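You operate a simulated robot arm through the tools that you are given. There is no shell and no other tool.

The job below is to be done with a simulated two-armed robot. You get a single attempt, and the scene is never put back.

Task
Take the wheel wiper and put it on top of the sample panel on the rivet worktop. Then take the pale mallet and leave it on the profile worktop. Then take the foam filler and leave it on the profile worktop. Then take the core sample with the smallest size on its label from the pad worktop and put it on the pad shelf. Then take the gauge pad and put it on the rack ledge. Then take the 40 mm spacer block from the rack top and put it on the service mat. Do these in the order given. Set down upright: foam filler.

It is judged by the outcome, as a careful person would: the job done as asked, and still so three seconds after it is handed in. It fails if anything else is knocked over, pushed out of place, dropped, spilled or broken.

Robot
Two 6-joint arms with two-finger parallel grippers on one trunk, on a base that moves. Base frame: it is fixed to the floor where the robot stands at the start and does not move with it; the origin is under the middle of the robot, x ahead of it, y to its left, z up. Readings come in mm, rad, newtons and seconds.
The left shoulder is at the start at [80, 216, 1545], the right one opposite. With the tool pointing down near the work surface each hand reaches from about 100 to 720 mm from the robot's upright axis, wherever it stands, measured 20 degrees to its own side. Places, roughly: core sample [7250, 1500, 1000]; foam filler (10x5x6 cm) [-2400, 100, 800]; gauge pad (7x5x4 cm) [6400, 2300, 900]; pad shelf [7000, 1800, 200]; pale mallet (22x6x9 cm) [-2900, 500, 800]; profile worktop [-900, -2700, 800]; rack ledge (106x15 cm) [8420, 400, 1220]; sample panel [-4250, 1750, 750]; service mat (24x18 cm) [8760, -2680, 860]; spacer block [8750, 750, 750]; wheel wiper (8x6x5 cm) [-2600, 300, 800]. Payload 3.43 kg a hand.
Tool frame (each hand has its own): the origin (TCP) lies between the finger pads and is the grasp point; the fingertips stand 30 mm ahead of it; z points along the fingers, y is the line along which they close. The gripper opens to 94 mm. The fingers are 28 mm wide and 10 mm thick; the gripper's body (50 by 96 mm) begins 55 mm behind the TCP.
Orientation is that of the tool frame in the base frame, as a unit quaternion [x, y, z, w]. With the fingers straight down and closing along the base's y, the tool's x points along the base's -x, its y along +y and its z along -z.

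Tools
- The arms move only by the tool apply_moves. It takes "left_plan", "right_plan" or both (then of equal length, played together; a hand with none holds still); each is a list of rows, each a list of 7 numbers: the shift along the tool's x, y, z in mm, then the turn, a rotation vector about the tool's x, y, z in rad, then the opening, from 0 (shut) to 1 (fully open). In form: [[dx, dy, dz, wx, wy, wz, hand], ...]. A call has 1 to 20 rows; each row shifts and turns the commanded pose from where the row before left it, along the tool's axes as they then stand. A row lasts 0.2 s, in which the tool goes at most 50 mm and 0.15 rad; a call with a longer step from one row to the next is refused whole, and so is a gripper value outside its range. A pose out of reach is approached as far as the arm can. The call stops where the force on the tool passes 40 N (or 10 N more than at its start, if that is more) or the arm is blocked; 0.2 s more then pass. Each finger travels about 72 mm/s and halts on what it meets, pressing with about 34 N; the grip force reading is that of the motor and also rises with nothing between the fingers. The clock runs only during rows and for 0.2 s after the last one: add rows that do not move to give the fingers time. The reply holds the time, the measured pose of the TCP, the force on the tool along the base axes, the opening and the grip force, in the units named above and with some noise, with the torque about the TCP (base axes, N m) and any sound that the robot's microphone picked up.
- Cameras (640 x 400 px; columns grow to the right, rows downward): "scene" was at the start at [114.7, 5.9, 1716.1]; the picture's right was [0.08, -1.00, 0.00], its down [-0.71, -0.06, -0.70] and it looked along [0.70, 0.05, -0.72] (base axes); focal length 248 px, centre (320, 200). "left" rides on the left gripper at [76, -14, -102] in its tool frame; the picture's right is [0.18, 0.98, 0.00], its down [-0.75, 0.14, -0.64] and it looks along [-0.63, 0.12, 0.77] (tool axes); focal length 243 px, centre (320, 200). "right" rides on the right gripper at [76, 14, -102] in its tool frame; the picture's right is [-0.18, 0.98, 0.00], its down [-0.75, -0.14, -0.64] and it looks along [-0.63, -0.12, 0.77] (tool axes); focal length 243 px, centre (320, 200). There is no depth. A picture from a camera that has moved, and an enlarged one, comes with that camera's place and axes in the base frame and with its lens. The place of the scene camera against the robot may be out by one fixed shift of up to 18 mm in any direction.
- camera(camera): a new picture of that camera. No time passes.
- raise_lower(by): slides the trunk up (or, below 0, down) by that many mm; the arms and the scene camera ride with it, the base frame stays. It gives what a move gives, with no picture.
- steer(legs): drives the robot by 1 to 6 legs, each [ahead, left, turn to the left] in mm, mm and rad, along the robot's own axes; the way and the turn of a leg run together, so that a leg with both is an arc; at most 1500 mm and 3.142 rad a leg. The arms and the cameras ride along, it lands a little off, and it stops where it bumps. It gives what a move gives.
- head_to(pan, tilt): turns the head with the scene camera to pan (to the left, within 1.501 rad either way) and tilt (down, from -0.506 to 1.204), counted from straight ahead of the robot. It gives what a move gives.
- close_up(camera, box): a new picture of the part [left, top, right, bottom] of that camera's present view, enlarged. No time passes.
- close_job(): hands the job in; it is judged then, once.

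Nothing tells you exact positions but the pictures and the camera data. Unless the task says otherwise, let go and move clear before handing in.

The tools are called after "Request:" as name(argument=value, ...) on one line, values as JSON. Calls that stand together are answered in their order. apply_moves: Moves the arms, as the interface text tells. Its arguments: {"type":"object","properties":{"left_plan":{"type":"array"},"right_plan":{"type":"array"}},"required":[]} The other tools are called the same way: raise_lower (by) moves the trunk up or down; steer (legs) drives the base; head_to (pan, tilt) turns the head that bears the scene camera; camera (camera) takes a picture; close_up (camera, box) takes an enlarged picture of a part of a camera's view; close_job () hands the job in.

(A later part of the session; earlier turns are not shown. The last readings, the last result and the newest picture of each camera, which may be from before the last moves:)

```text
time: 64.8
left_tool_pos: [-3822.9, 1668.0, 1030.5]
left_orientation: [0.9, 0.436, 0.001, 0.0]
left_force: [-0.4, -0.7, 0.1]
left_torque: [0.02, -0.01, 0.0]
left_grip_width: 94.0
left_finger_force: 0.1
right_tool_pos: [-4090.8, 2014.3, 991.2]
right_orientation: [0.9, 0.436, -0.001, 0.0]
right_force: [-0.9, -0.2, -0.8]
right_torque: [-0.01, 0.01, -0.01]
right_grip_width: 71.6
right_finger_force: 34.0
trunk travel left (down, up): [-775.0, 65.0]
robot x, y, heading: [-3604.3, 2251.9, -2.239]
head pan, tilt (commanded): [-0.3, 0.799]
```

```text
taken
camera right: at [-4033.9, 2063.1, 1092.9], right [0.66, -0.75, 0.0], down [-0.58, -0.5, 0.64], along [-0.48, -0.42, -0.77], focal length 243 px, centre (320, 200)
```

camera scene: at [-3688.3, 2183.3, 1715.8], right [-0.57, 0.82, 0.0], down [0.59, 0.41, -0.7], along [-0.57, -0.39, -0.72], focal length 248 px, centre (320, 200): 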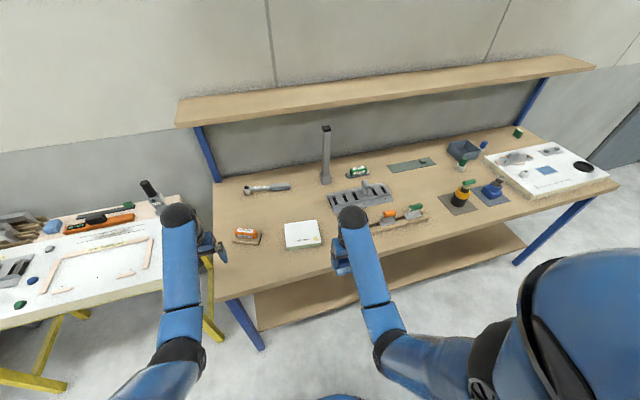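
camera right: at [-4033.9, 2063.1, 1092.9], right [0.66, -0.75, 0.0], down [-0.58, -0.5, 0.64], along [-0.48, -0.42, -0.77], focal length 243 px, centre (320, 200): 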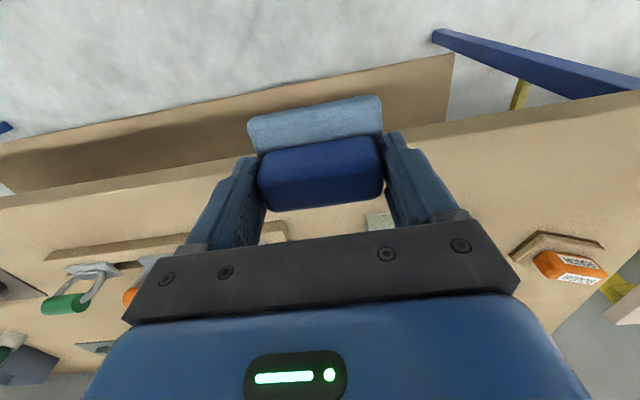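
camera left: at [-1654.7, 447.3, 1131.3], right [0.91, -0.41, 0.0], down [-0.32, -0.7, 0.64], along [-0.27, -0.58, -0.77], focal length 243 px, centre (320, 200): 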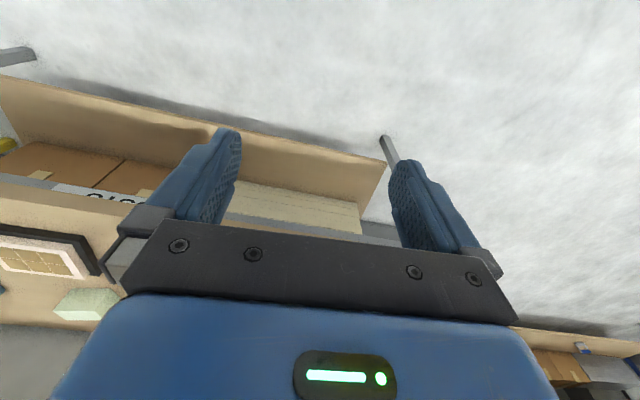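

The panel is about 750 mm ahead and 145 mm right of my axis, but I'm unsure of its top height. I'll shift left 60, move in 150, and look again from closer.

Request:
steer(legs=[[0, 70, 0], [150, 0, 0]])

Request:
head_to(pan=-0.1, tilt=0.9)

Request:
camera(camera="scene")

Request:
camera(camera="right")

```text
time: 66.8
left_tool_pos: [-3856.5, 1509.7, 1031.1]
left_orientation: [0.9, 0.436, -0.002, 0.0]
left_force: [0.2, -0.4, -0.5]
left_torque: [-0.03, 0.06, 0.02]
left_grip_width: 93.9
left_finger_force: 0.0
right_tool_pos: [-4124.7, 1854.6, 994.4]
right_orientation: [0.9, 0.436, -0.002, -0.001]
right_force: [0.4, -0.4, -1.4]
right_torque: [-0.01, 0.02, -0.01]
right_grip_width: 71.9
right_finger_force: 33.9
trunk travel left (down, up): [-775.0, 65.0]
robot x, y, heading: [-3642.6, 2092.6, -2.239]
head pan, tilt (commanded): [-0.3, 0.799]
```

```text
time: 67.5
left_tool_pos: [-3858.3, 1509.1, 1029.4]
left_orientation: [0.9, 0.436, 0.001, 0.0]
left_force: [1.2, -0.1, 0.1]
left_torque: [0.01, 0.0, 0.02]
left_grip_width: 93.9
left_finger_force: 0.0
right_tool_pos: [-4128.9, 1853.1, 991.8]
right_orientation: [0.9, 0.436, -0.001, 0.0]
right_force: [-0.1, 0.8, -1.4]
right_torque: [0.0, 0.03, -0.01]
right_grip_width: 71.8
right_finger_force: 34.2
trunk travel left (down, up): [-775.0, 65.0]
robot x, y, heading: [-3642.5, 2095.6, -2.239]
head pan, tilt (commanded): [-0.099, 0.901]
```

```text
taken
camera scene: at [-3709.3, 2014.9, 1708.1], right [-0.72, 0.7, 0.0], down [0.54, 0.56, -0.62], along [-0.43, -0.45, -0.78], focal length 248 px, centre (320, 200)
```

scene: 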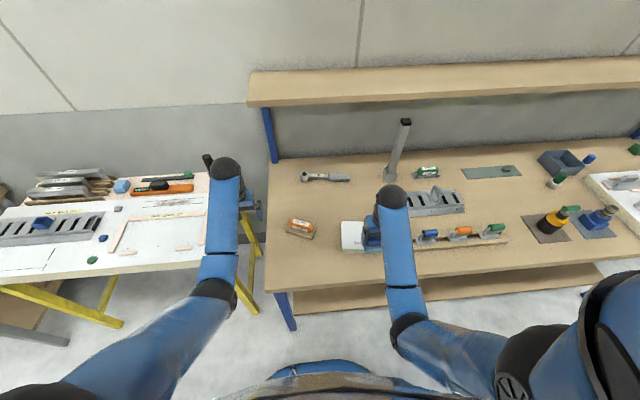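

```text
taken
camera right: at [-4069.6, 1903.2, 1093.5], right [0.66, -0.75, 0.0], down [-0.58, -0.5, 0.64], along [-0.49, -0.42, -0.77], focal length 243 px, centre (320, 200)
```

right: 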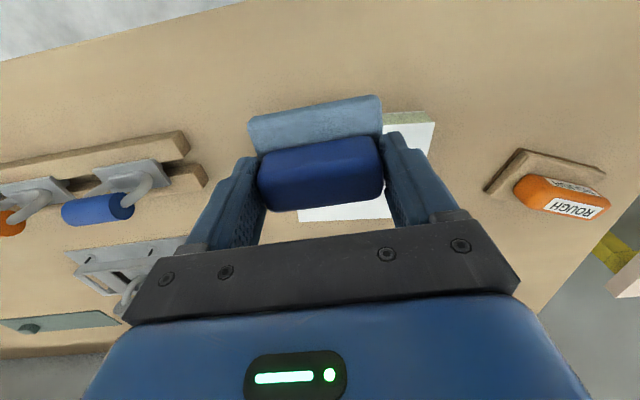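

The wiper is hovering near the panel, but the arm hides it. I'll slide the right hand 110 mm to the right so the head camera can see the panel plainly.

Request:
apply_moves(right_plan=[[0, -40, 0, 0, 0, 0, 0.3], [0, -40, 0, 0, 0, 0, 0.3], [0, -40, 0, 0, 0, 0, 0.3], [0, 0, 0, 0, 0, 0, 0.3]])

Request:
close_up(camera="scene", box=[300, 190, 460, 290])

Request:
camera(camera="right")

```text
time: 68.5
left_tool_pos: [-3859.5, 1507.9, 1030.7]
left_orientation: [0.9, 0.436, 0.0, 0.0]
left_force: [0.2, 0.0, -0.2]
left_torque: [0.03, 0.04, 0.02]
left_grip_width: 94.1
left_finger_force: 0.1
right_tool_pos: [-4222.2, 1929.0, 992.7]
right_orientation: [0.9, 0.435, 0.0, 0.0]
right_force: [-0.6, 0.2, -0.1]
right_torque: [0.0, -0.01, -0.03]
right_grip_width: 71.6
right_finger_force: 34.0
trunk travel left (down, up): [-775.0, 65.0]
robot x, y, heading: [-3642.0, 2092.3, -2.239]
head pan, tilt (commanded): [-0.099, 0.901]
```

```text
4.00 times, centred on (380, 240) of scene
camera zoom: at [-3710.5, 2015.1, 1708.0], right [-0.72, 0.69, 0.0], down [0.54, 0.56, -0.62], along [-0.43, -0.45, -0.78], focal length 993 px, centre (80, 40)
```

zoom: 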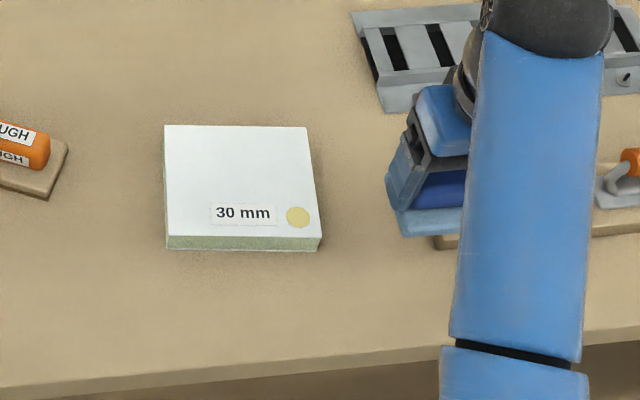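

```text
taken
camera right: at [-4165.4, 1977.9, 1093.7], right [0.66, -0.75, 0.0], down [-0.58, -0.5, 0.64], along [-0.48, -0.42, -0.77], focal length 243 px, centre (320, 200)
```

right: 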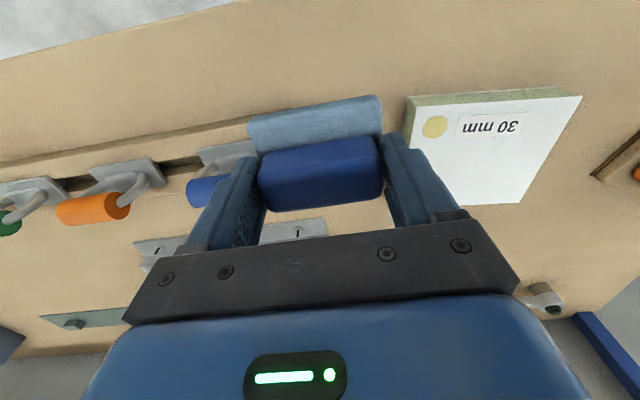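

The panel is now well located: top at z ≈ 880, centre about (-4162, 1778), roughly 147 by 121 mm. I'll bring the wiper over its centre and down to just above it.

Request:
apply_moves(right_plan=[[-20.3, 35.2, 0, 0, 0, 0, 0.3], [-20.3, 35.2, 0, 0, 0, 0, 0.3], [-20.3, 35.2, 0, 0, 0, 0, 0.3], [-20.3, 35.2, 0, 0, 0, 0, 0.3], [0, 0, 20, 0, 0, 0, 0.3], [0, 0, 20, 0, 0, 0, 0.3], [0, 0, 14, 0, 0, 0, 0.3], [0, 0, 0, 0, 0, 0, 0.3]])

Request:
camera(camera="right")

Request:
close_up(camera="scene", box=[300, 190, 460, 290])

```text
time: 70.3
left_tool_pos: [-3859.4, 1508.0, 1028.2]
left_orientation: [0.9, 0.437, 0.001, 0.0]
left_force: [0.6, 0.7, 0.9]
left_torque: [0.03, 0.01, 0.0]
left_grip_width: 94.0
left_finger_force: 0.2
right_tool_pos: [-4162.8, 1776.4, 938.1]
right_orientation: [0.9, 0.436, -0.001, 0.0]
right_force: [0.1, 0.5, -0.3]
right_torque: [0.0, -0.01, -0.01]
right_grip_width: 71.6
right_finger_force: 33.5
trunk travel left (down, up): [-775.0, 65.0]
robot x, y, heading: [-3640.3, 2093.0, -2.244]
head pan, tilt (commanded): [-0.099, 0.901]
```

```text
taken
camera right: at [-4104.1, 1826.5, 1039.8], right [0.66, -0.75, 0.0], down [-0.58, -0.5, 0.64], along [-0.48, -0.42, -0.77], focal length 243 px, centre (320, 200)
```

right: 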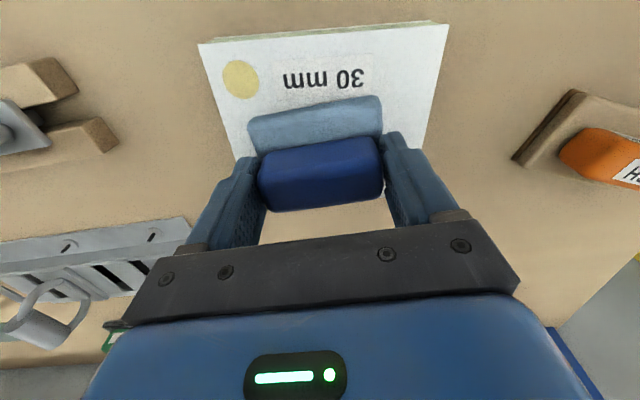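

```text
4.00 times, centred on (380, 240) of scene
camera zoom: at [-3710.5, 2014.9, 1708.0], right [-0.72, 0.69, 0.0], down [0.54, 0.56, -0.62], along [-0.43, -0.45, -0.78], focal length 993 px, centre (80, 40)
```

zoom: 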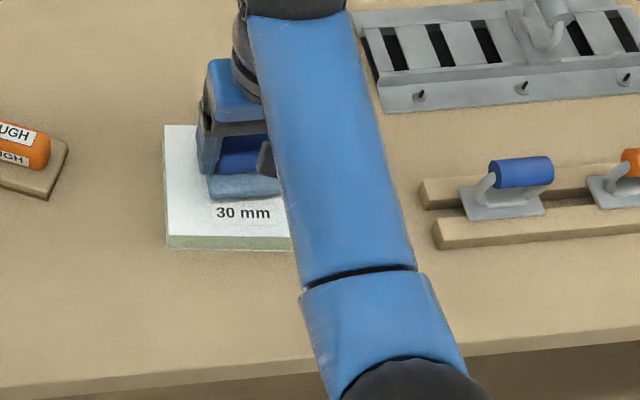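

The wiper hovers about 10 mm above the panel centre. I'll ease it down in small steps and watch the force.

Request:
apply_moves(right_plan=[[0, 0, 3, 0, 0, 0, 0.3], [0, 0, 3, 0, 0, 0, 0.3], [0, 0, 0, 0, 0, 0, 0.3]])

Request:
apply_moves(right_plan=[[0, 0, 2, 0, 0, 0, 0.3], [0, 0, 0, 0, 0, 0, 0.3]])

```text
time: 71.2
left_tool_pos: [-3858.7, 1507.0, 1029.3]
left_orientation: [0.9, 0.435, 0.0, 0.0]
left_force: [-0.4, 0.2, -0.2]
left_torque: [0.02, 0.01, -0.03]
left_grip_width: 93.9
left_finger_force: 0.1
right_tool_pos: [-4162.4, 1776.8, 933.9]
right_orientation: [0.9, 0.437, -0.001, 0.0]
right_force: [0.1, 1.6, 0.2]
right_torque: [0.03, 0.02, -0.03]
right_grip_width: 71.8
right_finger_force: 33.8
trunk travel left (down, up): [-775.0, 65.0]
robot x, y, heading: [-3646.7, 2094.7, -2.238]
head pan, tilt (commanded): [-0.099, 0.901]
```

```text
time: 71.8
left_tool_pos: [-3859.9, 1508.7, 1029.4]
left_orientation: [0.9, 0.436, 0.0, 0.0]
left_force: [0.4, 0.7, -0.3]
left_torque: [-0.01, -0.01, -0.01]
left_grip_width: 93.8
left_finger_force: 0.1
right_tool_pos: [-4161.3, 1777.4, 929.8]
right_orientation: [0.9, 0.436, 0.0, 0.0]
right_force: [-0.5, 0.1, -0.4]
right_torque: [-0.02, -0.01, -0.02]
right_grip_width: 71.7
right_finger_force: 33.8
trunk travel left (down, up): [-775.0, 65.0]
robot x, y, heading: [-3641.4, 2091.5, -2.237]
head pan, tilt (commanded): [-0.099, 0.901]
```

Request:
apply_moves(right_plan=[[0, 0, 2, 0, 0, 0, 0.3], [0, 0, 0, 0, 0, 0, 0.3]])

Request:
camera(camera="right")

```text
time: 72.3
left_tool_pos: [-3858.5, 1508.6, 1029.6]
left_orientation: [0.9, 0.436, 0.0, 0.001]
left_force: [-0.4, 0.2, 0.0]
left_torque: [-0.02, -0.01, -0.03]
left_grip_width: 94.0
left_finger_force: 0.0
right_tool_pos: [-4163.1, 1776.0, 926.5]
right_orientation: [0.9, 0.435, -0.001, 0.001]
right_force: [0.5, 0.3, -1.4]
right_torque: [-0.02, 0.01, 0.0]
right_grip_width: 71.5
right_finger_force: 34.2
trunk travel left (down, up): [-775.0, 65.0]
robot x, y, heading: [-3640.6, 2095.1, -2.24]
head pan, tilt (commanded): [-0.099, 0.901]
```

```text
taken
camera right: at [-4104.4, 1826.8, 1029.4], right [0.66, -0.75, 0.0], down [-0.58, -0.5, 0.64], along [-0.48, -0.42, -0.77], focal length 243 px, centre (320, 200)
```

right: 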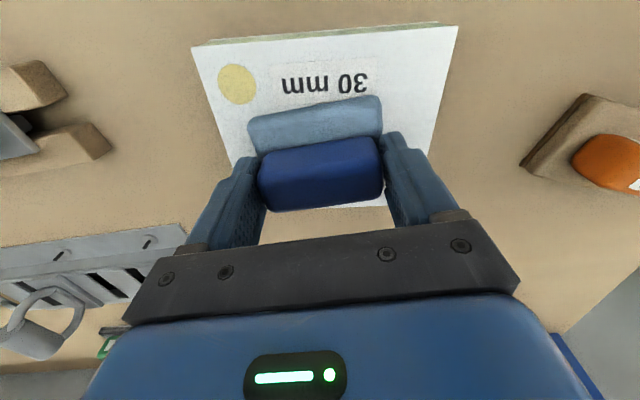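

Request:
apply_moves(right_plan=[[0, 0, 2, 0, 0, 0, 0.3], [0, 0, 0, 0, 0, 0, 0.3]])

Request:
apply_moves(right_plan=[[0, 0, 2, 0, 0, 0, 0.3], [0, 0, 0, 0, 0, 0, 0.3]])

```text
time: 73.0
left_tool_pos: [-3860.0, 1508.1, 1030.2]
left_orientation: [0.9, 0.436, 0.0, 0.001]
left_force: [-0.1, 0.3, 0.5]
left_torque: [0.0, -0.04, -0.01]
left_grip_width: 93.8
left_finger_force: 0.0
right_tool_pos: [-4161.6, 1776.9, 926.6]
right_orientation: [0.9, 0.436, -0.001, 0.001]
right_force: [-0.7, 0.5, 7.4]
right_torque: [0.22, -0.16, -0.01]
right_grip_width: 71.8
right_finger_force: 33.9
trunk travel left (down, up): [-775.0, 65.0]
robot x, y, heading: [-3641.1, 2094.9, -2.245]
head pan, tilt (commanded): [-0.099, 0.901]
```

```text
time: 73.5
left_tool_pos: [-3857.9, 1508.6, 1030.2]
left_orientation: [0.9, 0.436, 0.0, 0.0]
left_force: [-0.8, 0.5, -0.1]
left_torque: [0.03, 0.01, 0.01]
left_grip_width: 93.9
left_finger_force: 0.0
right_tool_pos: [-4162.6, 1778.7, 927.5]
right_orientation: [0.9, 0.436, -0.004, 0.001]
right_force: [-2.1, 0.5, 21.1]
right_torque: [0.37, -0.39, 0.03]
right_grip_width: 71.4
right_finger_force: 33.9
trunk travel left (down, up): [-775.0, 65.0]
robot x, y, heading: [-3643.6, 2092.9, -2.243]
head pan, tilt (commanded): [-0.099, 0.901]
```

Contact made (force rose to about 21 N). I'll relax slightly, open, and rise clear.

Request:
apply_moves(right_plan=[[0, 0, -3, 0, 0, 0, 0.3], [0, 0, 0, 0, 0, 0, 0.6], [0, 0, 0, 0, 0, 0, 0.9], [0, 0, 0, 0, 0, 0, 1], [0, 0, 0, 0, 0, 0, 1]])

Request:
apply_moves(right_plan=[[0, 0, -15, 0, 0, 0, 1], [0, 0, -25, 0, 0, 0, 1], [0, 0, -30, 0, 0, 0, 1], [0, 0, 0, 0, 0, 0, 1]])

Request:
camera(camera="right")

```text
time: 74.8
left_tool_pos: [-3858.8, 1507.4, 1030.2]
left_orientation: [0.9, 0.436, 0.0, 0.0]
left_force: [0.1, 0.2, 0.2]
left_torque: [0.04, -0.01, 0.01]
left_grip_width: 94.0
left_finger_force: 0.1
right_tool_pos: [-4162.0, 1776.4, 927.4]
right_orientation: [0.9, 0.436, 0.0, 0.0]
right_force: [0.1, 0.3, 0.0]
right_torque: [0.02, 0.03, -0.01]
right_grip_width: 94.1
right_finger_force: 0.0
trunk travel left (down, up): [-775.0, 65.0]
robot x, y, heading: [-3643.5, 2094.2, -2.243]
head pan, tilt (commanded): [-0.099, 0.901]
```

```text
time: 75.8
left_tool_pos: [-3858.9, 1508.1, 1028.7]
left_orientation: [0.9, 0.436, 0.0, 0.0]
left_force: [0.1, -0.1, 0.2]
left_torque: [0.01, -0.01, 0.0]
left_grip_width: 94.2
left_finger_force: 0.0
right_tool_pos: [-4161.9, 1777.1, 996.6]
right_orientation: [0.9, 0.437, -0.001, 0.0]
right_force: [0.1, 0.4, 0.4]
right_torque: [-0.01, -0.01, 0.02]
right_grip_width: 94.1
right_finger_force: 0.1
trunk travel left (down, up): [-775.0, 65.0]
robot x, y, heading: [-3642.1, 2092.2, -2.242]
head pan, tilt (commanded): [-0.099, 0.901]
```

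```text
taken
camera right: at [-4105.0, 1826.5, 1098.7], right [0.66, -0.75, 0.0], down [-0.58, -0.5, 0.64], along [-0.48, -0.42, -0.77], focal length 243 px, centre (320, 200)
```

right: 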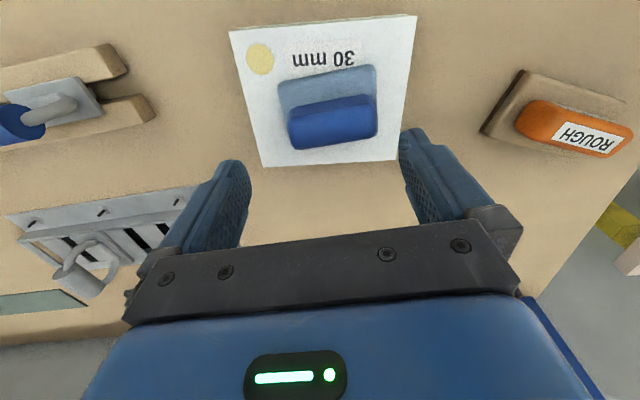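

The wiper rests centred on the sample panel. Next I'll retract, back into the aisle, and return left to the mallet on the first bench.

Request:
apply_moves(right_plan=[[30, 0, 0, 0, 0, 0, 1], [40, 0, 0, 0, 0, 0, 1], [0, 0, 0, 0, 0, 0, 1]])

Request:
steer(legs=[[-330, 0, 0], [0, 940, 0], [0, 935, 0]])

Request:
head_to(pan=-0.2, tilt=0.7)

Request:
camera(camera="scene")

```text
time: 76.5
left_tool_pos: [-3860.0, 1508.3, 1030.0]
left_orientation: [0.9, 0.436, 0.001, 0.0]
left_force: [-0.2, 0.0, 0.2]
left_torque: [0.03, 0.01, -0.01]
left_grip_width: 94.2
left_finger_force: 0.0
right_tool_pos: [-4119.5, 1830.8, 996.4]
right_orientation: [0.9, 0.435, -0.002, 0.0]
right_force: [0.9, 0.4, 0.5]
right_torque: [0.01, 0.0, 0.02]
right_grip_width: 94.1
right_finger_force: 0.1
trunk travel left (down, up): [-775.0, 65.0]
robot x, y, heading: [-3643.7, 2095.4, -2.242]
head pan, tilt (commanded): [-0.099, 0.901]
```

```text
time: 87.7
left_tool_pos: [-2197.0, 604.8, 1030.7]
left_orientation: [0.902, 0.431, 0.001, 0.001]
left_force: [-0.4, 0.0, -0.4]
left_torque: [-0.01, -0.03, 0.02]
left_grip_width: 94.0
left_finger_force: 0.0
right_tool_pos: [-2453.9, 930.0, 995.3]
right_orientation: [0.902, 0.432, -0.002, 0.0]
right_force: [-0.5, -0.4, -0.1]
right_torque: [-0.02, -0.04, 0.0]
right_grip_width: 93.8
right_finger_force: 0.0
trunk travel left (down, up): [-775.0, 65.0]
robot x, y, heading: [-1977.6, 1188.0, -2.248]
head pan, tilt (commanded): [-0.099, 0.901]
```

```text
time: 88.5
left_tool_pos: [-2195.7, 603.5, 1029.4]
left_orientation: [0.902, 0.432, -0.001, 0.0]
left_force: [0.1, -0.3, -0.1]
left_torque: [0.02, 0.03, 0.02]
left_grip_width: 93.9
left_finger_force: 0.1
right_tool_pos: [-2453.2, 930.0, 995.4]
right_orientation: [0.902, 0.432, -0.002, 0.001]
right_force: [-0.3, -0.5, -0.8]
right_torque: [-0.02, 0.0, -0.03]
right_grip_width: 94.0
right_finger_force: 0.1
trunk travel left (down, up): [-775.0, 65.0]
robot x, y, heading: [-1974.7, 1188.5, -2.252]
head pan, tilt (commanded): [-0.201, 0.7]
```

```text
taken
camera scene: at [-2054.9, 1109.4, 1724.1], right [-0.64, 0.77, 0.0], down [0.5, 0.41, -0.76], along [-0.59, -0.49, -0.64], focal length 248 px, centre (320, 200)
```

scene: 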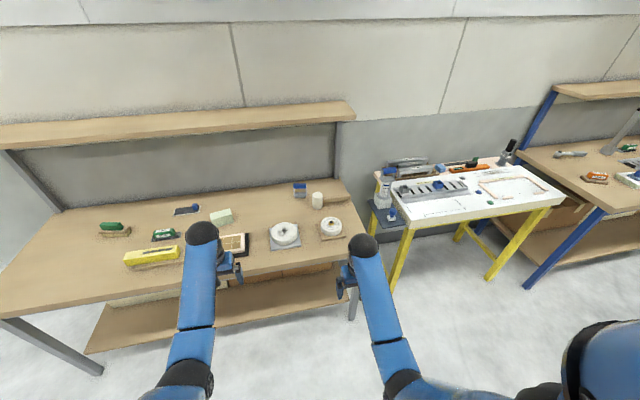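

I'm in front of the mallet end of the bench. The mallet's handle runs along the bench, so I'll turn the right wrist 90° here in free space so the fingers straddle the head front-to-back.

Request:
apply_moves(right_plan=[[0, 0, 0, 0, 0, 0.1428, 1], [0, 0, 0, 0, 0, 0.1428, 1], [0, 0, 0, 0, 0, 0.1428, 1], [0, 0, 0, 0, 0, 0.1428, 1], [0, 0, 0, 0, 0, 0.1428, 1], [0, 0, 0, 0, 0, 0.1428, 1], [0, 0, 0, 0, 0, 0.1428, 1], [0, 0, 0, 0, 0, 0.1428, 1], [0, 0, 0, 0, 0, 0.1428, 1], [0, 0, 0, 0, 0, 0.1428, 1], [0, 0, 0, 0, 0, 0.1428, 1], [0, 0, 0, 0, 0, 0, 1]])

Request:
close_up(camera="scene", box=[240, 165, 400, 265])

```text
time: 91.1
left_tool_pos: [-2195.7, 603.7, 1031.0]
left_orientation: [0.902, 0.432, 0.0, 0.0]
left_force: [0.5, -0.1, -0.7]
left_torque: [0.0, 0.01, 0.02]
left_grip_width: 93.8
left_finger_force: 0.1
right_tool_pos: [-2453.1, 928.3, 995.6]
right_orientation: [0.943, -0.333, -0.001, 0.001]
right_force: [1.5, -0.4, -0.1]
right_torque: [0.02, 0.01, 0.03]
right_grip_width: 94.0
right_finger_force: 0.1
trunk travel left (down, up): [-775.0, 65.0]
robot x, y, heading: [-1976.4, 1189.6, -2.249]
head pan, tilt (commanded): [-0.201, 0.7]
```

```text
4.00 times, centred on (320, 215) of scene
camera zoom: at [-2054.9, 1109.3, 1724.2], right [-0.64, 0.77, 0.0], down [0.5, 0.41, -0.76], along [-0.59, -0.49, -0.64], focal length 993 px, centre (320, 140)
```

zoom: 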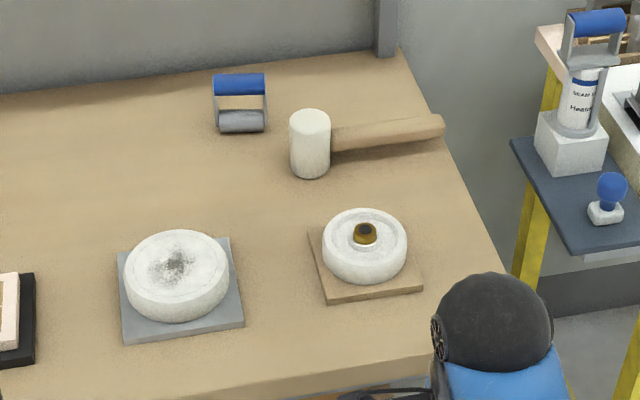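

Request:
steer(legs=[[475, 0, 0.005]])

Request:
camera(camera="right")

Request:
head_to(pan=-0.2, tilt=1.0)

Request:
camera(camera="scene")

```text
time: 93.9
left_tool_pos: [-2489.0, 236.2, 1031.1]
left_orientation: [0.901, 0.433, -0.001, 0.001]
left_force: [0.1, -0.2, -0.2]
left_torque: [0.03, -0.01, -0.02]
left_grip_width: 94.1
left_finger_force: 0.0
right_tool_pos: [-2748.5, 558.3, 997.7]
right_orientation: [0.944, -0.33, -0.001, 0.003]
right_force: [-0.2, 0.0, 0.7]
right_torque: [0.01, -0.02, -0.05]
right_grip_width: 94.0
right_finger_force: 0.2
trunk travel left (down, up): [-775.0, 65.0]
robot x, y, heading: [-2271.9, 820.9, -2.243]
head pan, tilt (commanded): [-0.201, 0.7]
```

```text
taken
camera right: at [-2697.1, 499.4, 1098.5], right [-0.76, -0.65, 0.01], down [-0.5, 0.58, 0.64], along [-0.42, 0.48, -0.77], focal length 243 px, centre (320, 200)
```

right: 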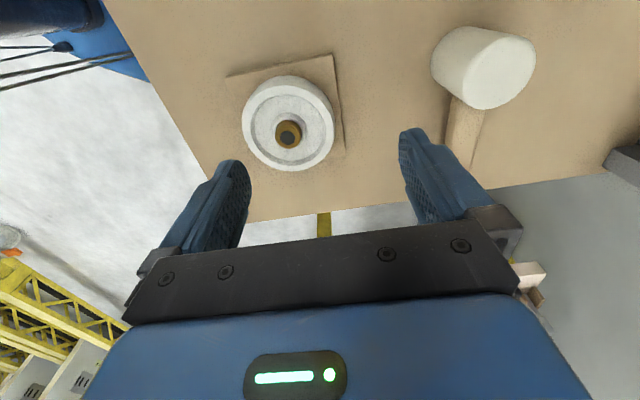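

```text
time: 94.7
left_tool_pos: [-2491.1, 234.1, 1030.1]
left_orientation: [0.902, 0.433, 0.001, -0.001]
left_force: [0.3, 0.0, -0.9]
left_torque: [0.0, 0.02, 0.0]
left_grip_width: 94.0
left_finger_force: 0.1
right_tool_pos: [-2747.8, 556.7, 997.0]
right_orientation: [0.944, -0.33, 0.0, 0.001]
right_force: [-0.8, -0.5, 0.3]
right_torque: [-0.02, 0.0, 0.01]
right_grip_width: 94.0
right_finger_force: 0.1
trunk travel left (down, up): [-775.0, 65.0]
robot x, y, heading: [-2271.1, 816.1, -2.244]
head pan, tilt (commanded): [-0.201, 1.0]
```

```text
taken
camera scene: at [-2339.6, 749.0, 1700.8], right [-0.64, 0.77, 0.0], down [0.65, 0.54, -0.54], along [-0.41, -0.35, -0.84], focal length 248 px, centre (320, 200)
```

scene: 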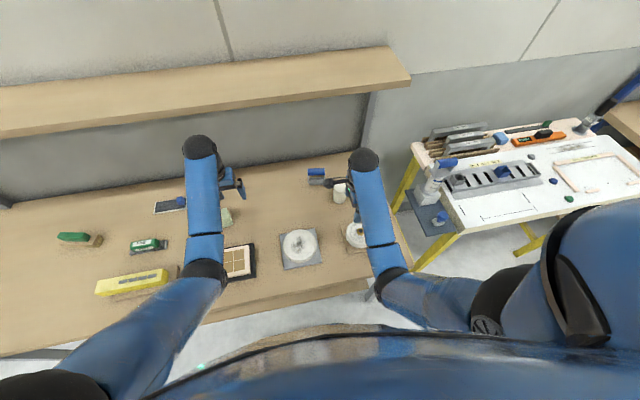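

The mallet head is at about (-2836, 440), 646 mm ahead of my axis. I'll bring the open right hand above it and check alignment.

Request:
apply_moves(right_plan=[[1, 36.5, 0, 0, 0, 0, 1], [1, 36.5, 5, 0, 0, 0, 1], [1, 36.5, 10, 0, 0, 0, 1], [0.8, 36.5, 20, 0, 0, 0, 1], [0, 0, 0, 0, 0, 0, 1]])

Request:
camera(camera="right")

```text
time: 95.9
left_tool_pos: [-2490.4, 234.1, 1029.8]
left_orientation: [0.901, 0.433, 0.0, 0.0]
left_force: [-0.2, 0.9, 0.6]
left_torque: [-0.01, 0.0, 0.01]
left_grip_width: 93.9
left_finger_force: 0.1
right_tool_pos: [-2836.6, 440.9, 961.4]
right_orientation: [0.944, -0.33, 0.0, 0.002]
right_force: [0.0, -0.5, 0.1]
right_torque: [0.0, 0.0, -0.02]
right_grip_width: 94.3
right_finger_force: 0.1
trunk travel left (down, up): [-775.0, 65.0]
robot x, y, heading: [-2271.8, 818.1, -2.248]
head pan, tilt (commanded): [-0.201, 1.0]
```

```text
taken
camera right: at [-2786.3, 380.8, 1063.2], right [-0.76, -0.65, 0.0], down [-0.5, 0.58, 0.64], along [-0.42, 0.48, -0.77], focal length 243 px, centre (320, 200)
```

right: 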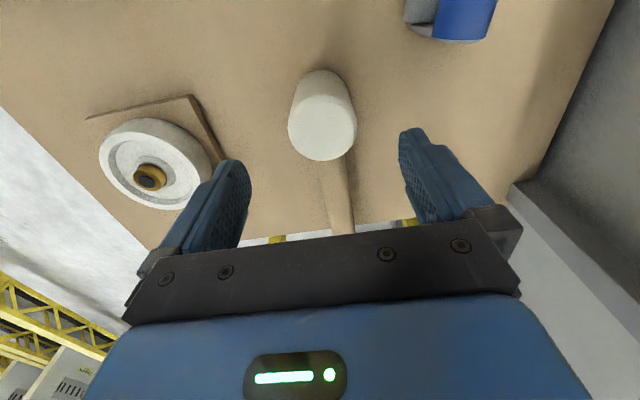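

Alignment is good to within a few mm. I'll descend around the head, then close.

Request:
apply_moves(right_plan=[[3, 2, 20, 0, 0, 0, 1], [0, 0, 25, 0, 0, 0, 1], [0, 0, 25, 0, 0, 0, 1], [0, 0, 20, 0, 0, 0, 1], [0, 0, 9, 0, 0, 0, 1], [0, 0, 0, 0, 0, 0, 1]])

Request:
camera(camera="right")

```text
time: 97.3
left_tool_pos: [-2489.9, 234.6, 1029.8]
left_orientation: [0.901, 0.434, 0.0, 0.0]
left_force: [-0.3, -0.7, 0.8]
left_torque: [-0.04, 0.0, -0.01]
left_grip_width: 93.7
left_finger_force: 0.1
right_tool_pos: [-2835.8, 438.0, 862.7]
right_orientation: [0.944, -0.33, 0.0, 0.002]
right_force: [-0.5, -0.2, -0.9]
right_torque: [-0.01, -0.01, -0.01]
right_grip_width: 94.1
right_finger_force: 0.1
trunk travel left (down, up): [-775.0, 65.0]
robot x, y, heading: [-2269.9, 821.0, -2.244]
head pan, tilt (commanded): [-0.201, 1.0]
```

```text
taken
camera right: at [-2785.7, 378.5, 964.7], right [-0.76, -0.65, 0.0], down [-0.5, 0.58, 0.64], along [-0.42, 0.48, -0.77], focal length 243 px, centre (320, 200)
```

right: 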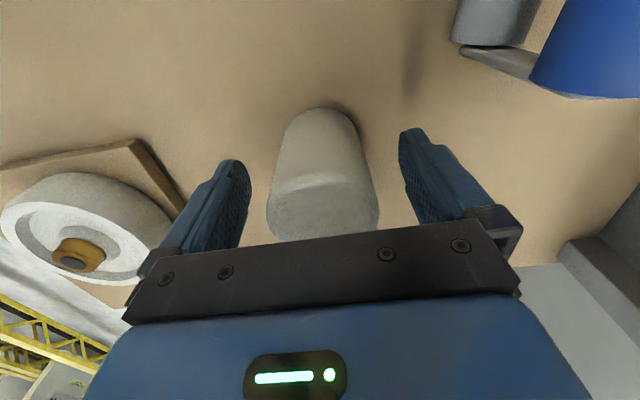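

Request:
apply_moves(right_plan=[[0, 0, 0, 0, 0, 0, 0.7], [0, 0, 0, 0, 0, 0, 0.4], [0, 0, 0, 0, 0, 0, 0.25], [0, 0, 0, 0, 0, 0, 0.25], [0, 0, 0, 0, 0, 0, 0.25]])

Request:
camera(camera="right")

```text
time: 98.5
left_tool_pos: [-2489.3, 233.7, 1031.2]
left_orientation: [0.901, 0.434, 0.0, 0.0]
left_force: [0.9, 0.4, 0.4]
left_torque: [-0.03, 0.0, -0.03]
left_grip_width: 94.1
left_finger_force: 0.0
right_tool_pos: [-2835.7, 439.0, 862.7]
right_orientation: [0.944, -0.33, -0.001, 0.001]
right_force: [1.3, 0.3, 0.2]
right_torque: [0.03, -0.08, 0.04]
right_grip_width: 57.9
right_finger_force: 34.2
trunk travel left (down, up): [-775.0, 65.0]
robot x, y, heading: [-2270.6, 817.2, -2.246]
head pan, tilt (commanded): [-0.201, 1.0]
```

```text
taken
camera right: at [-2785.8, 378.3, 964.6], right [-0.76, -0.65, 0.0], down [-0.5, 0.58, 0.64], along [-0.42, 0.48, -0.77], focal length 243 px, centre (320, 200)
```

right: 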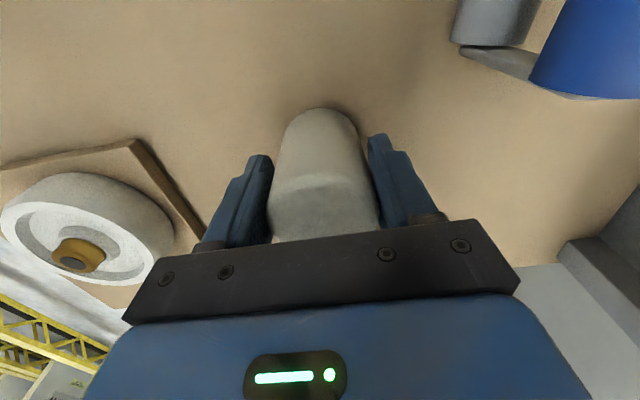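

Mallet head gripped at 57.9 mm. I'll lift it, retract it over the aisle, and back away.

Request:
apply_moves(right_plan=[[0, 0, -10, 0, 0, 0, 0.25], [0, 0, -20, 0, 0, 0, 0.25], [0, 0, -30, 0, 0, 0, 0.25], [0, 0, -30, 0, 0, 0, 0.25], [0, 0, -30, 0, 0, 0, 0.25], [0, 0, -15, 0, 0, 0, 0.25], [0, 0, 0, 0, 0, 0, 0.25]])

Request:
camera(camera="right")

```text
time: 100.1
left_tool_pos: [-2491.1, 232.8, 1030.5]
left_orientation: [0.901, 0.434, 0.0, 0.0]
left_force: [0.5, 0.6, -0.1]
left_torque: [-0.04, -0.02, 0.03]
left_grip_width: 93.9
left_finger_force: 0.1
right_tool_pos: [-2835.7, 439.1, 996.9]
right_orientation: [0.944, -0.33, -0.001, 0.001]
right_force: [-0.9, -1.2, -5.3]
right_torque: [-0.07, -0.1, -0.06]
right_grip_width: 57.7
right_finger_force: 34.0
trunk travel left (down, up): [-775.0, 65.0]
robot x, y, heading: [-2271.4, 819.2, -2.246]
head pan, tilt (commanded): [-0.201, 1.0]
```

```text
taken
camera right: at [-2785.3, 378.2, 1098.7], right [-0.76, -0.65, 0.0], down [-0.5, 0.58, 0.64], along [-0.42, 0.49, -0.77], focal length 243 px, centre (320, 200)
```

right: 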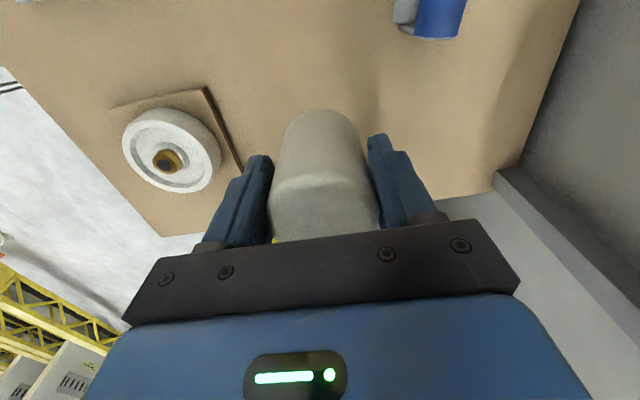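

The mallet is held. I'll retract, back off, and strafe left along the aisle toward the profile bench, which sits recessed beyond the wall corner.

Request:
apply_moves(right_plan=[[0, -35, 0, 0, 0, 0, 0.25], [0, -35, 0, 0, 0, 0, 0.25], [0, -35, 0, 0, 0, 0, 0.25], [0, -25, 0, 0, 0, 0, 0.25], [0, 0, 0, 0, 0, 0, 0.25]])

Request:
steer(legs=[[-420, 0, 0], [0, 1450, 0], [0, 1450, 0]])

Request:
head_to(pan=0, tilt=0.4)

Request:
camera(camera="scene")

```text
time: 101.3
left_tool_pos: [-2490.5, 233.3, 1029.9]
left_orientation: [0.901, 0.434, 0.001, 0.0]
left_force: [0.3, 0.0, 1.0]
left_torque: [0.0, 0.0, 0.04]
left_grip_width: 94.1
left_finger_force: 0.0
right_tool_pos: [-2753.9, 539.7, 996.2]
right_orientation: [0.944, -0.331, -0.001, 0.002]
right_force: [0.0, -0.5, -5.5]
right_torque: [-0.06, -0.07, 0.03]
right_grip_width: 57.8
right_finger_force: 33.8
trunk travel left (down, up): [-775.0, 65.0]
robot x, y, heading: [-2272.4, 818.6, -2.244]
head pan, tilt (commanded): [-0.201, 1.0]
```

```text
time: 117.5
left_tool_pos: [39.0, -1262.2, 1028.5]
left_orientation: [0.902, 0.432, 0.001, 0.0]
left_force: [0.1, -0.1, -0.1]
left_torque: [-0.02, -0.05, 0.01]
left_grip_width: 94.0
left_finger_force: 0.0
right_tool_pos: [-222.8, -955.4, 996.6]
right_orientation: [0.943, -0.332, -0.001, 0.002]
right_force: [0.2, 0.6, -4.9]
right_torque: [-0.06, -0.08, -0.05]
right_grip_width: 57.3
right_finger_force: 34.0
trunk travel left (down, up): [-775.0, 65.0]
robot x, y, heading: [261.0, -677.5, -2.242]
head pan, tilt (commanded): [-0.201, 1.0]
```

```text
time: 118.5
left_tool_pos: [39.6, -1262.9, 1029.9]
left_orientation: [0.902, 0.433, 0.001, 0.0]
left_force: [-0.7, -0.5, 0.2]
left_torque: [0.03, 0.0, 0.03]
left_grip_width: 93.8
left_finger_force: 0.1
right_tool_pos: [-222.5, -955.5, 997.9]
right_orientation: [0.943, -0.332, -0.001, 0.001]
right_force: [0.8, -0.5, -5.0]
right_torque: [-0.08, -0.06, 0.02]
right_grip_width: 57.3
right_finger_force: 33.8
trunk travel left (down, up): [-775.0, 65.0]
robot x, y, heading: [265.4, -679.8, -2.253]
head pan, tilt (commanded): [0.0, 0.4]
```

```text
taken
camera scene: at [187.9, -775.1, 1750.9], right [-0.78, 0.63, 0.0], down [0.24, 0.3, -0.92], along [-0.58, -0.72, -0.39], focal length 248 px, centre (320, 200)
```

scene: 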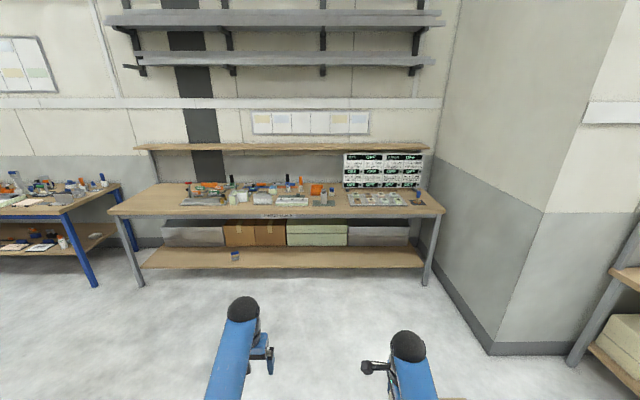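

Request:
close_up(camera="scene", box=[100, 140, 290, 259])

Request:
close_up(camera="scene", box=[270, 140, 460, 259])

```text
3.36 times, centred on (195, 200) of scene
camera zoom: at [187.9, -775.1, 1750.9], right [-0.78, 0.63, 0.0], down [0.24, 0.3, -0.92], along [-0.58, -0.72, -0.39], focal length 835 px, centre (740, 202)
```

zoom: 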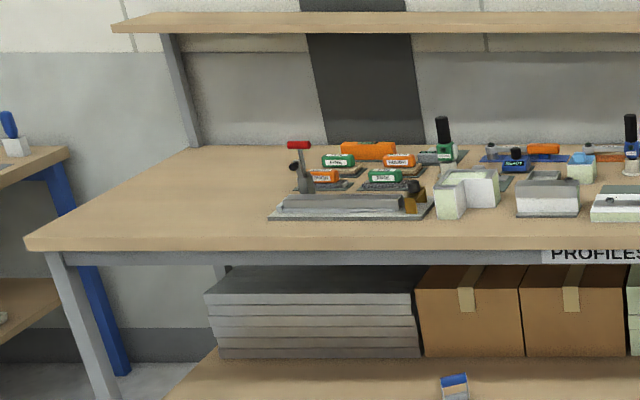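

```text
3.36 times, centred on (365, 200) of scene
camera zoom: at [187.9, -775.1, 1750.9], right [-0.78, 0.63, 0.0], down [0.24, 0.3, -0.92], along [-0.58, -0.72, -0.39], focal length 835 px, centre (169, 202)
```

zoom: 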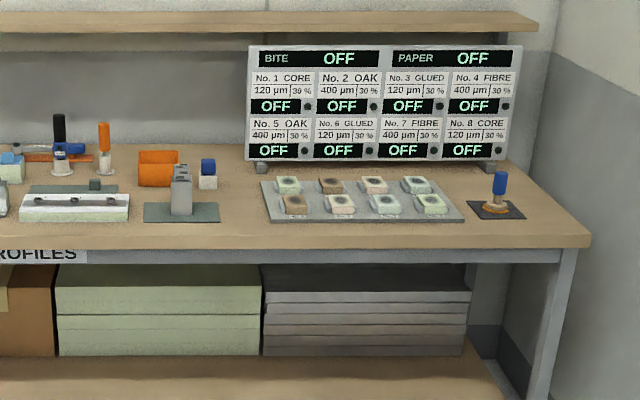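

This is the profile worktop (labelled "PROFILES"); its left end is empty for about 600 mm, so I'll use that area. I'll go forward first, then left, then close in, keeping clear of the table behind on the left.

Request:
steer(legs=[[1350, 0, 0], [0, 880, 0], [0, 880, 0]])

Request:
head_to(pan=0, tilt=0.7)

Request:
camera(camera="scene")

```text
time: 133.8
left_tool_pos: [552.5, -3421.3, 1029.7]
left_orientation: [0.903, 0.429, 0.001, 0.001]
left_force: [0.1, 0.8, -0.8]
left_torque: [0.02, 0.0, -0.01]
left_grip_width: 94.1
left_finger_force: 0.0
right_tool_pos: [291.5, -3112.6, 996.5]
right_orientation: [0.942, -0.335, -0.001, 0.001]
right_force: [0.1, 0.7, -5.4]
right_torque: [-0.06, -0.09, -0.03]
right_grip_width: 56.9
right_finger_force: 33.8
trunk travel left (down, up): [-775.0, 65.0]
robot x, y, heading: [778.5, -2840.2, -2.25]
head pan, tilt (commanded): [0.0, 0.4]
```

```text
time: 134.6
left_tool_pos: [552.8, -3422.1, 1028.9]
left_orientation: [0.903, 0.43, 0.0, 0.0]
left_force: [-0.3, -0.3, 0.3]
left_torque: [0.01, -0.01, -0.01]
left_grip_width: 94.1
left_finger_force: 0.0
right_tool_pos: [291.4, -3113.9, 998.1]
right_orientation: [0.942, -0.335, -0.001, 0.001]
right_force: [-0.1, 0.9, -5.3]
right_torque: [-0.07, -0.04, 0.02]
right_grip_width: 56.8
right_finger_force: 34.1
trunk travel left (down, up): [-775.0, 65.0]
robot x, y, heading: [781.2, -2838.4, -2.254]
head pan, tilt (commanded): [0.0, 0.7]
```

```text
taken
camera scene: at [709.2, -2930.0, 1724.1], right [-0.77, 0.63, 0.0], down [0.41, 0.5, -0.76], along [-0.48, -0.59, -0.64], focal length 248 px, centre (320, 200)
```

scene: 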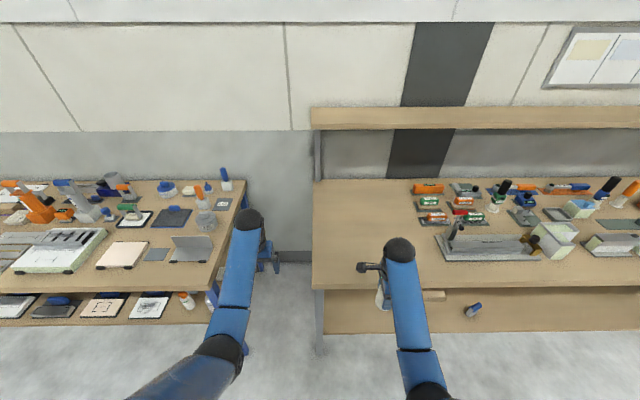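

The profile bench top is at about z ≈ 850 by triangulation, with its left end straight ahead of me and empty. I'll move in 200 mm and prepare to set the mallet about 170 mm behind the edge.

Request:
steer(legs=[[200, 0, 0]])

Request:
apply_moves(right_plan=[[0, 25, 0, 0, 0, 0, 0.25], [0, 25, 0, 0, 0, 0, 0.25], [0, 25, 0, 0, 0, 0, 0.25], [0, 0, 0, 0, 0, 0, 0.25]])

Request:
head_to(pan=-0.1, tilt=0.9)

Request:
camera(camera="scene")

Request:
camera(camera="right")

```text
time: 136.2
left_tool_pos: [432.4, -3571.5, 1031.3]
left_orientation: [0.903, 0.43, -0.001, 0.0]
left_force: [-0.6, 0.6, 0.8]
left_torque: [-0.02, 0.0, 0.03]
left_grip_width: 94.1
left_finger_force: 0.1
right_tool_pos: [171.6, -3264.0, 998.9]
right_orientation: [0.942, -0.334, -0.001, 0.003]
right_force: [0.0, 0.3, -5.2]
right_torque: [-0.07, -0.04, 0.0]
right_grip_width: 56.9
right_finger_force: 33.9
trunk travel left (down, up): [-775.0, 65.0]
robot x, y, heading: [656.1, -2988.3, -2.256]
head pan, tilt (commanded): [0.0, 0.7]
```

```text
time: 137.2
left_tool_pos: [429.1, -3575.1, 1029.5]
left_orientation: [0.903, 0.431, 0.001, -0.001]
left_force: [0.2, 0.2, 0.2]
left_torque: [-0.01, -0.02, 0.0]
left_grip_width: 94.0
left_finger_force: 0.0
right_tool_pos: [120.7, -3326.1, 996.3]
right_orientation: [0.942, -0.335, 0.0, 0.001]
right_force: [0.2, 0.1, -4.4]
right_torque: [-0.06, -0.09, -0.01]
right_grip_width: 56.8
right_finger_force: 34.2
trunk travel left (down, up): [-775.0, 65.0]
robot x, y, heading: [655.2, -2990.6, -2.259]
head pan, tilt (commanded): [0.0, 0.7]
```

```text
time: 137.9
left_tool_pos: [429.9, -3574.1, 1027.9]
left_orientation: [0.903, 0.429, 0.001, 0.0]
left_force: [0.3, 0.1, -0.5]
left_torque: [0.01, -0.02, 0.02]
left_grip_width: 94.0
left_finger_force: 0.0
right_tool_pos: [122.5, -3323.4, 998.0]
right_orientation: [0.942, -0.335, 0.0, 0.0]
right_force: [-0.3, -0.2, -5.3]
right_torque: [-0.05, -0.04, 0.0]
right_grip_width: 56.8
right_finger_force: 33.9
trunk travel left (down, up): [-775.0, 65.0]
robot x, y, heading: [659.1, -2993.6, -2.251]
head pan, tilt (commanded): [-0.099, 0.901]
```

```text
taken
camera scene: at [585.7, -3069.8, 1708.0], right [-0.71, 0.7, 0.0], down [0.55, 0.56, -0.62], along [-0.44, -0.44, -0.78], focal length 248 px, centre (320, 200)
```

scene: 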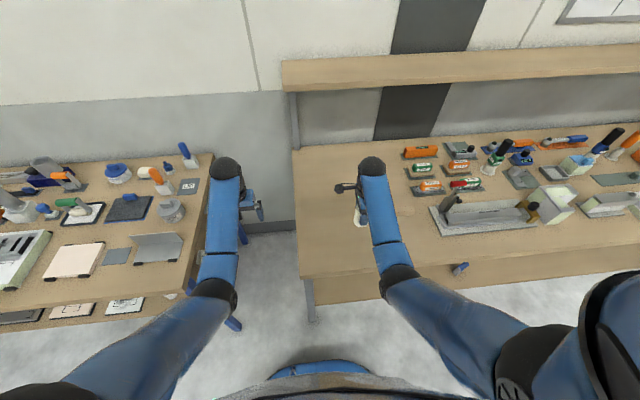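

```text
taken
camera right: at [171.5, -3385.0, 1098.1], right [-0.76, -0.65, 0.0], down [-0.49, 0.59, 0.64], along [-0.42, 0.49, -0.77], focal length 243 px, centre (320, 200)
```

right: 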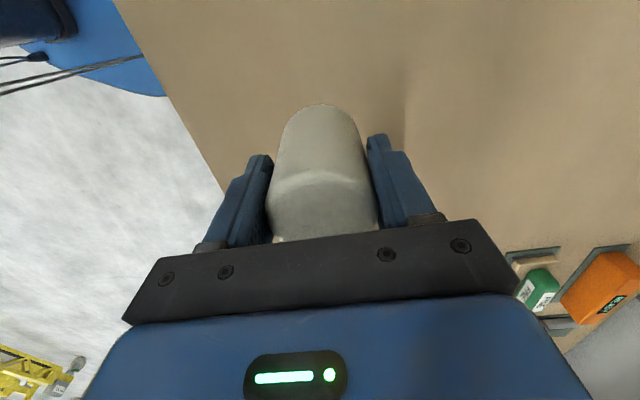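

The mallet is over clear worktop. I'll descend toward contact in stages.

Request:
apply_moves(right_plan=[[0, 0, 20, 0, 0, 0, 0.25], [0, 0, 20, 0, 0, 0, 0.25], [0, 0, 15, 0, 0, 0, 0.25], [0, 0, 0, 0, 0, 0, 0.25]])

Request:
apply_moves(right_plan=[[0, 0, 4, 0, 0, 0, 0.25], [0, 0, 4, 0, 0, 0, 0.25], [0, 0, 0, 0, 0, 0, 0.25]])

Request:
camera(camera="right")

```text
time: 138.9
left_tool_pos: [429.9, -3574.2, 1031.0]
left_orientation: [0.903, 0.43, 0.001, 0.0]
left_force: [0.6, 0.5, -0.8]
left_torque: [0.02, -0.03, 0.0]
left_grip_width: 93.8
left_finger_force: 0.1
right_tool_pos: [121.8, -3324.3, 942.0]
right_orientation: [0.942, -0.335, -0.001, 0.0]
right_force: [0.2, -0.4, -4.9]
right_torque: [-0.08, -0.08, 0.02]
right_grip_width: 56.8
right_finger_force: 33.7
trunk travel left (down, up): [-775.0, 65.0]
robot x, y, heading: [653.7, -2990.5, -2.257]
head pan, tilt (commanded): [-0.099, 0.901]
```

```text
time: 139.7
left_tool_pos: [429.4, -3573.7, 1028.3]
left_orientation: [0.903, 0.429, 0.001, -0.001]
left_force: [-1.0, -0.5, 0.7]
left_torque: [0.01, -0.01, 0.02]
left_grip_width: 94.1
left_finger_force: 0.1
right_tool_pos: [121.9, -3324.5, 933.3]
right_orientation: [0.942, -0.335, -0.001, 0.0]
right_force: [0.5, 1.2, -4.9]
right_torque: [-0.04, -0.05, 0.02]
right_grip_width: 56.9
right_finger_force: 33.8
trunk travel left (down, up): [-775.0, 65.0]
robot x, y, heading: [650.9, -2991.1, -2.251]
head pan, tilt (commanded): [-0.099, 0.901]
```

```text
taken
camera right: at [171.3, -3385.3, 1034.9], right [-0.76, -0.65, 0.0], down [-0.49, 0.59, 0.64], along [-0.42, 0.49, -0.77], focal length 243 px, centre (320, 200)
```

right: 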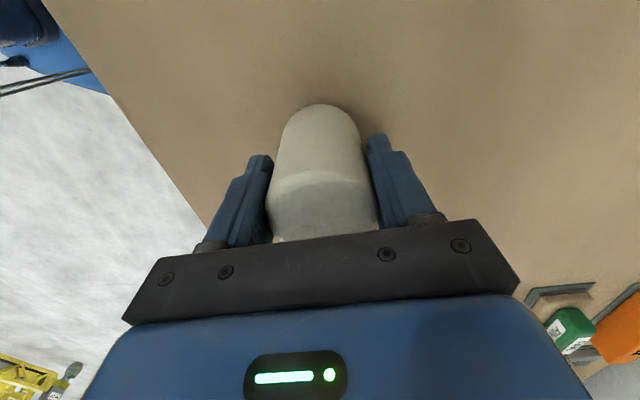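

Request:
apply_moves(right_plan=[[0, 0, 4, 0, 0, 0, 0.25], [0, 0, 4, 0, 0, 0, 0.25], [0, 0, 0, 0, 0, 0, 0.25]])

Request:
apply_moves(right_plan=[[0, 0, 3, 0, 0, 0, 0.25], [0, 0, 0, 0, 0, 0, 0.25]])

Request:
apply_moves(right_plan=[[0, 0, 3, 0, 0, 0, 0.25], [0, 0, 0, 0, 0, 0, 0.25]])

```text
time: 140.5
left_tool_pos: [430.8, -3573.8, 1029.3]
left_orientation: [0.903, 0.429, 0.002, 0.0]
left_force: [0.1, 0.1, -0.3]
left_torque: [-0.01, -0.01, 0.0]
left_grip_width: 94.1
left_finger_force: 0.0
right_tool_pos: [121.7, -3324.8, 926.1]
right_orientation: [0.942, -0.335, 0.0, 0.0]
right_force: [0.6, 0.5, -4.3]
right_torque: [-0.07, -0.08, -0.01]
right_grip_width: 56.8
right_finger_force: 34.3
trunk travel left (down, up): [-775.0, 65.0]
robot x, y, heading: [658.7, -2989.1, -2.258]
head pan, tilt (commanded): [-0.099, 0.901]
```

```text
time: 141.1
left_tool_pos: [430.0, -3576.2, 1029.6]
left_orientation: [0.903, 0.429, 0.001, 0.0]
left_force: [0.4, -0.1, 0.2]
left_torque: [0.0, -0.02, 0.05]
left_grip_width: 94.0
left_finger_force: 0.0
right_tool_pos: [122.1, -3325.3, 922.7]
right_orientation: [0.942, -0.335, 0.0, 0.0]
right_force: [-0.3, -0.9, -5.1]
right_torque: [-0.05, -0.11, 0.03]
right_grip_width: 56.5
right_finger_force: 34.4
trunk travel left (down, up): [-775.0, 65.0]
robot x, y, heading: [655.8, -2991.7, -2.253]
head pan, tilt (commanded): [-0.099, 0.901]
```

```text
time: 141.7
left_tool_pos: [429.7, -3573.4, 1027.9]
left_orientation: [0.903, 0.431, 0.0, 0.0]
left_force: [0.5, -0.4, -0.6]
left_torque: [0.03, 0.0, 0.04]
left_grip_width: 94.1
left_finger_force: 0.0
right_tool_pos: [122.9, -3324.6, 920.1]
right_orientation: [0.942, -0.335, 0.001, 0.001]
right_force: [0.1, 0.0, -5.2]
right_torque: [-0.09, -0.07, -0.02]
right_grip_width: 56.5
right_finger_force: 33.7
trunk travel left (down, up): [-775.0, 65.0]
robot x, y, heading: [655.1, -2994.1, -2.257]
head pan, tilt (commanded): [-0.099, 0.901]
```

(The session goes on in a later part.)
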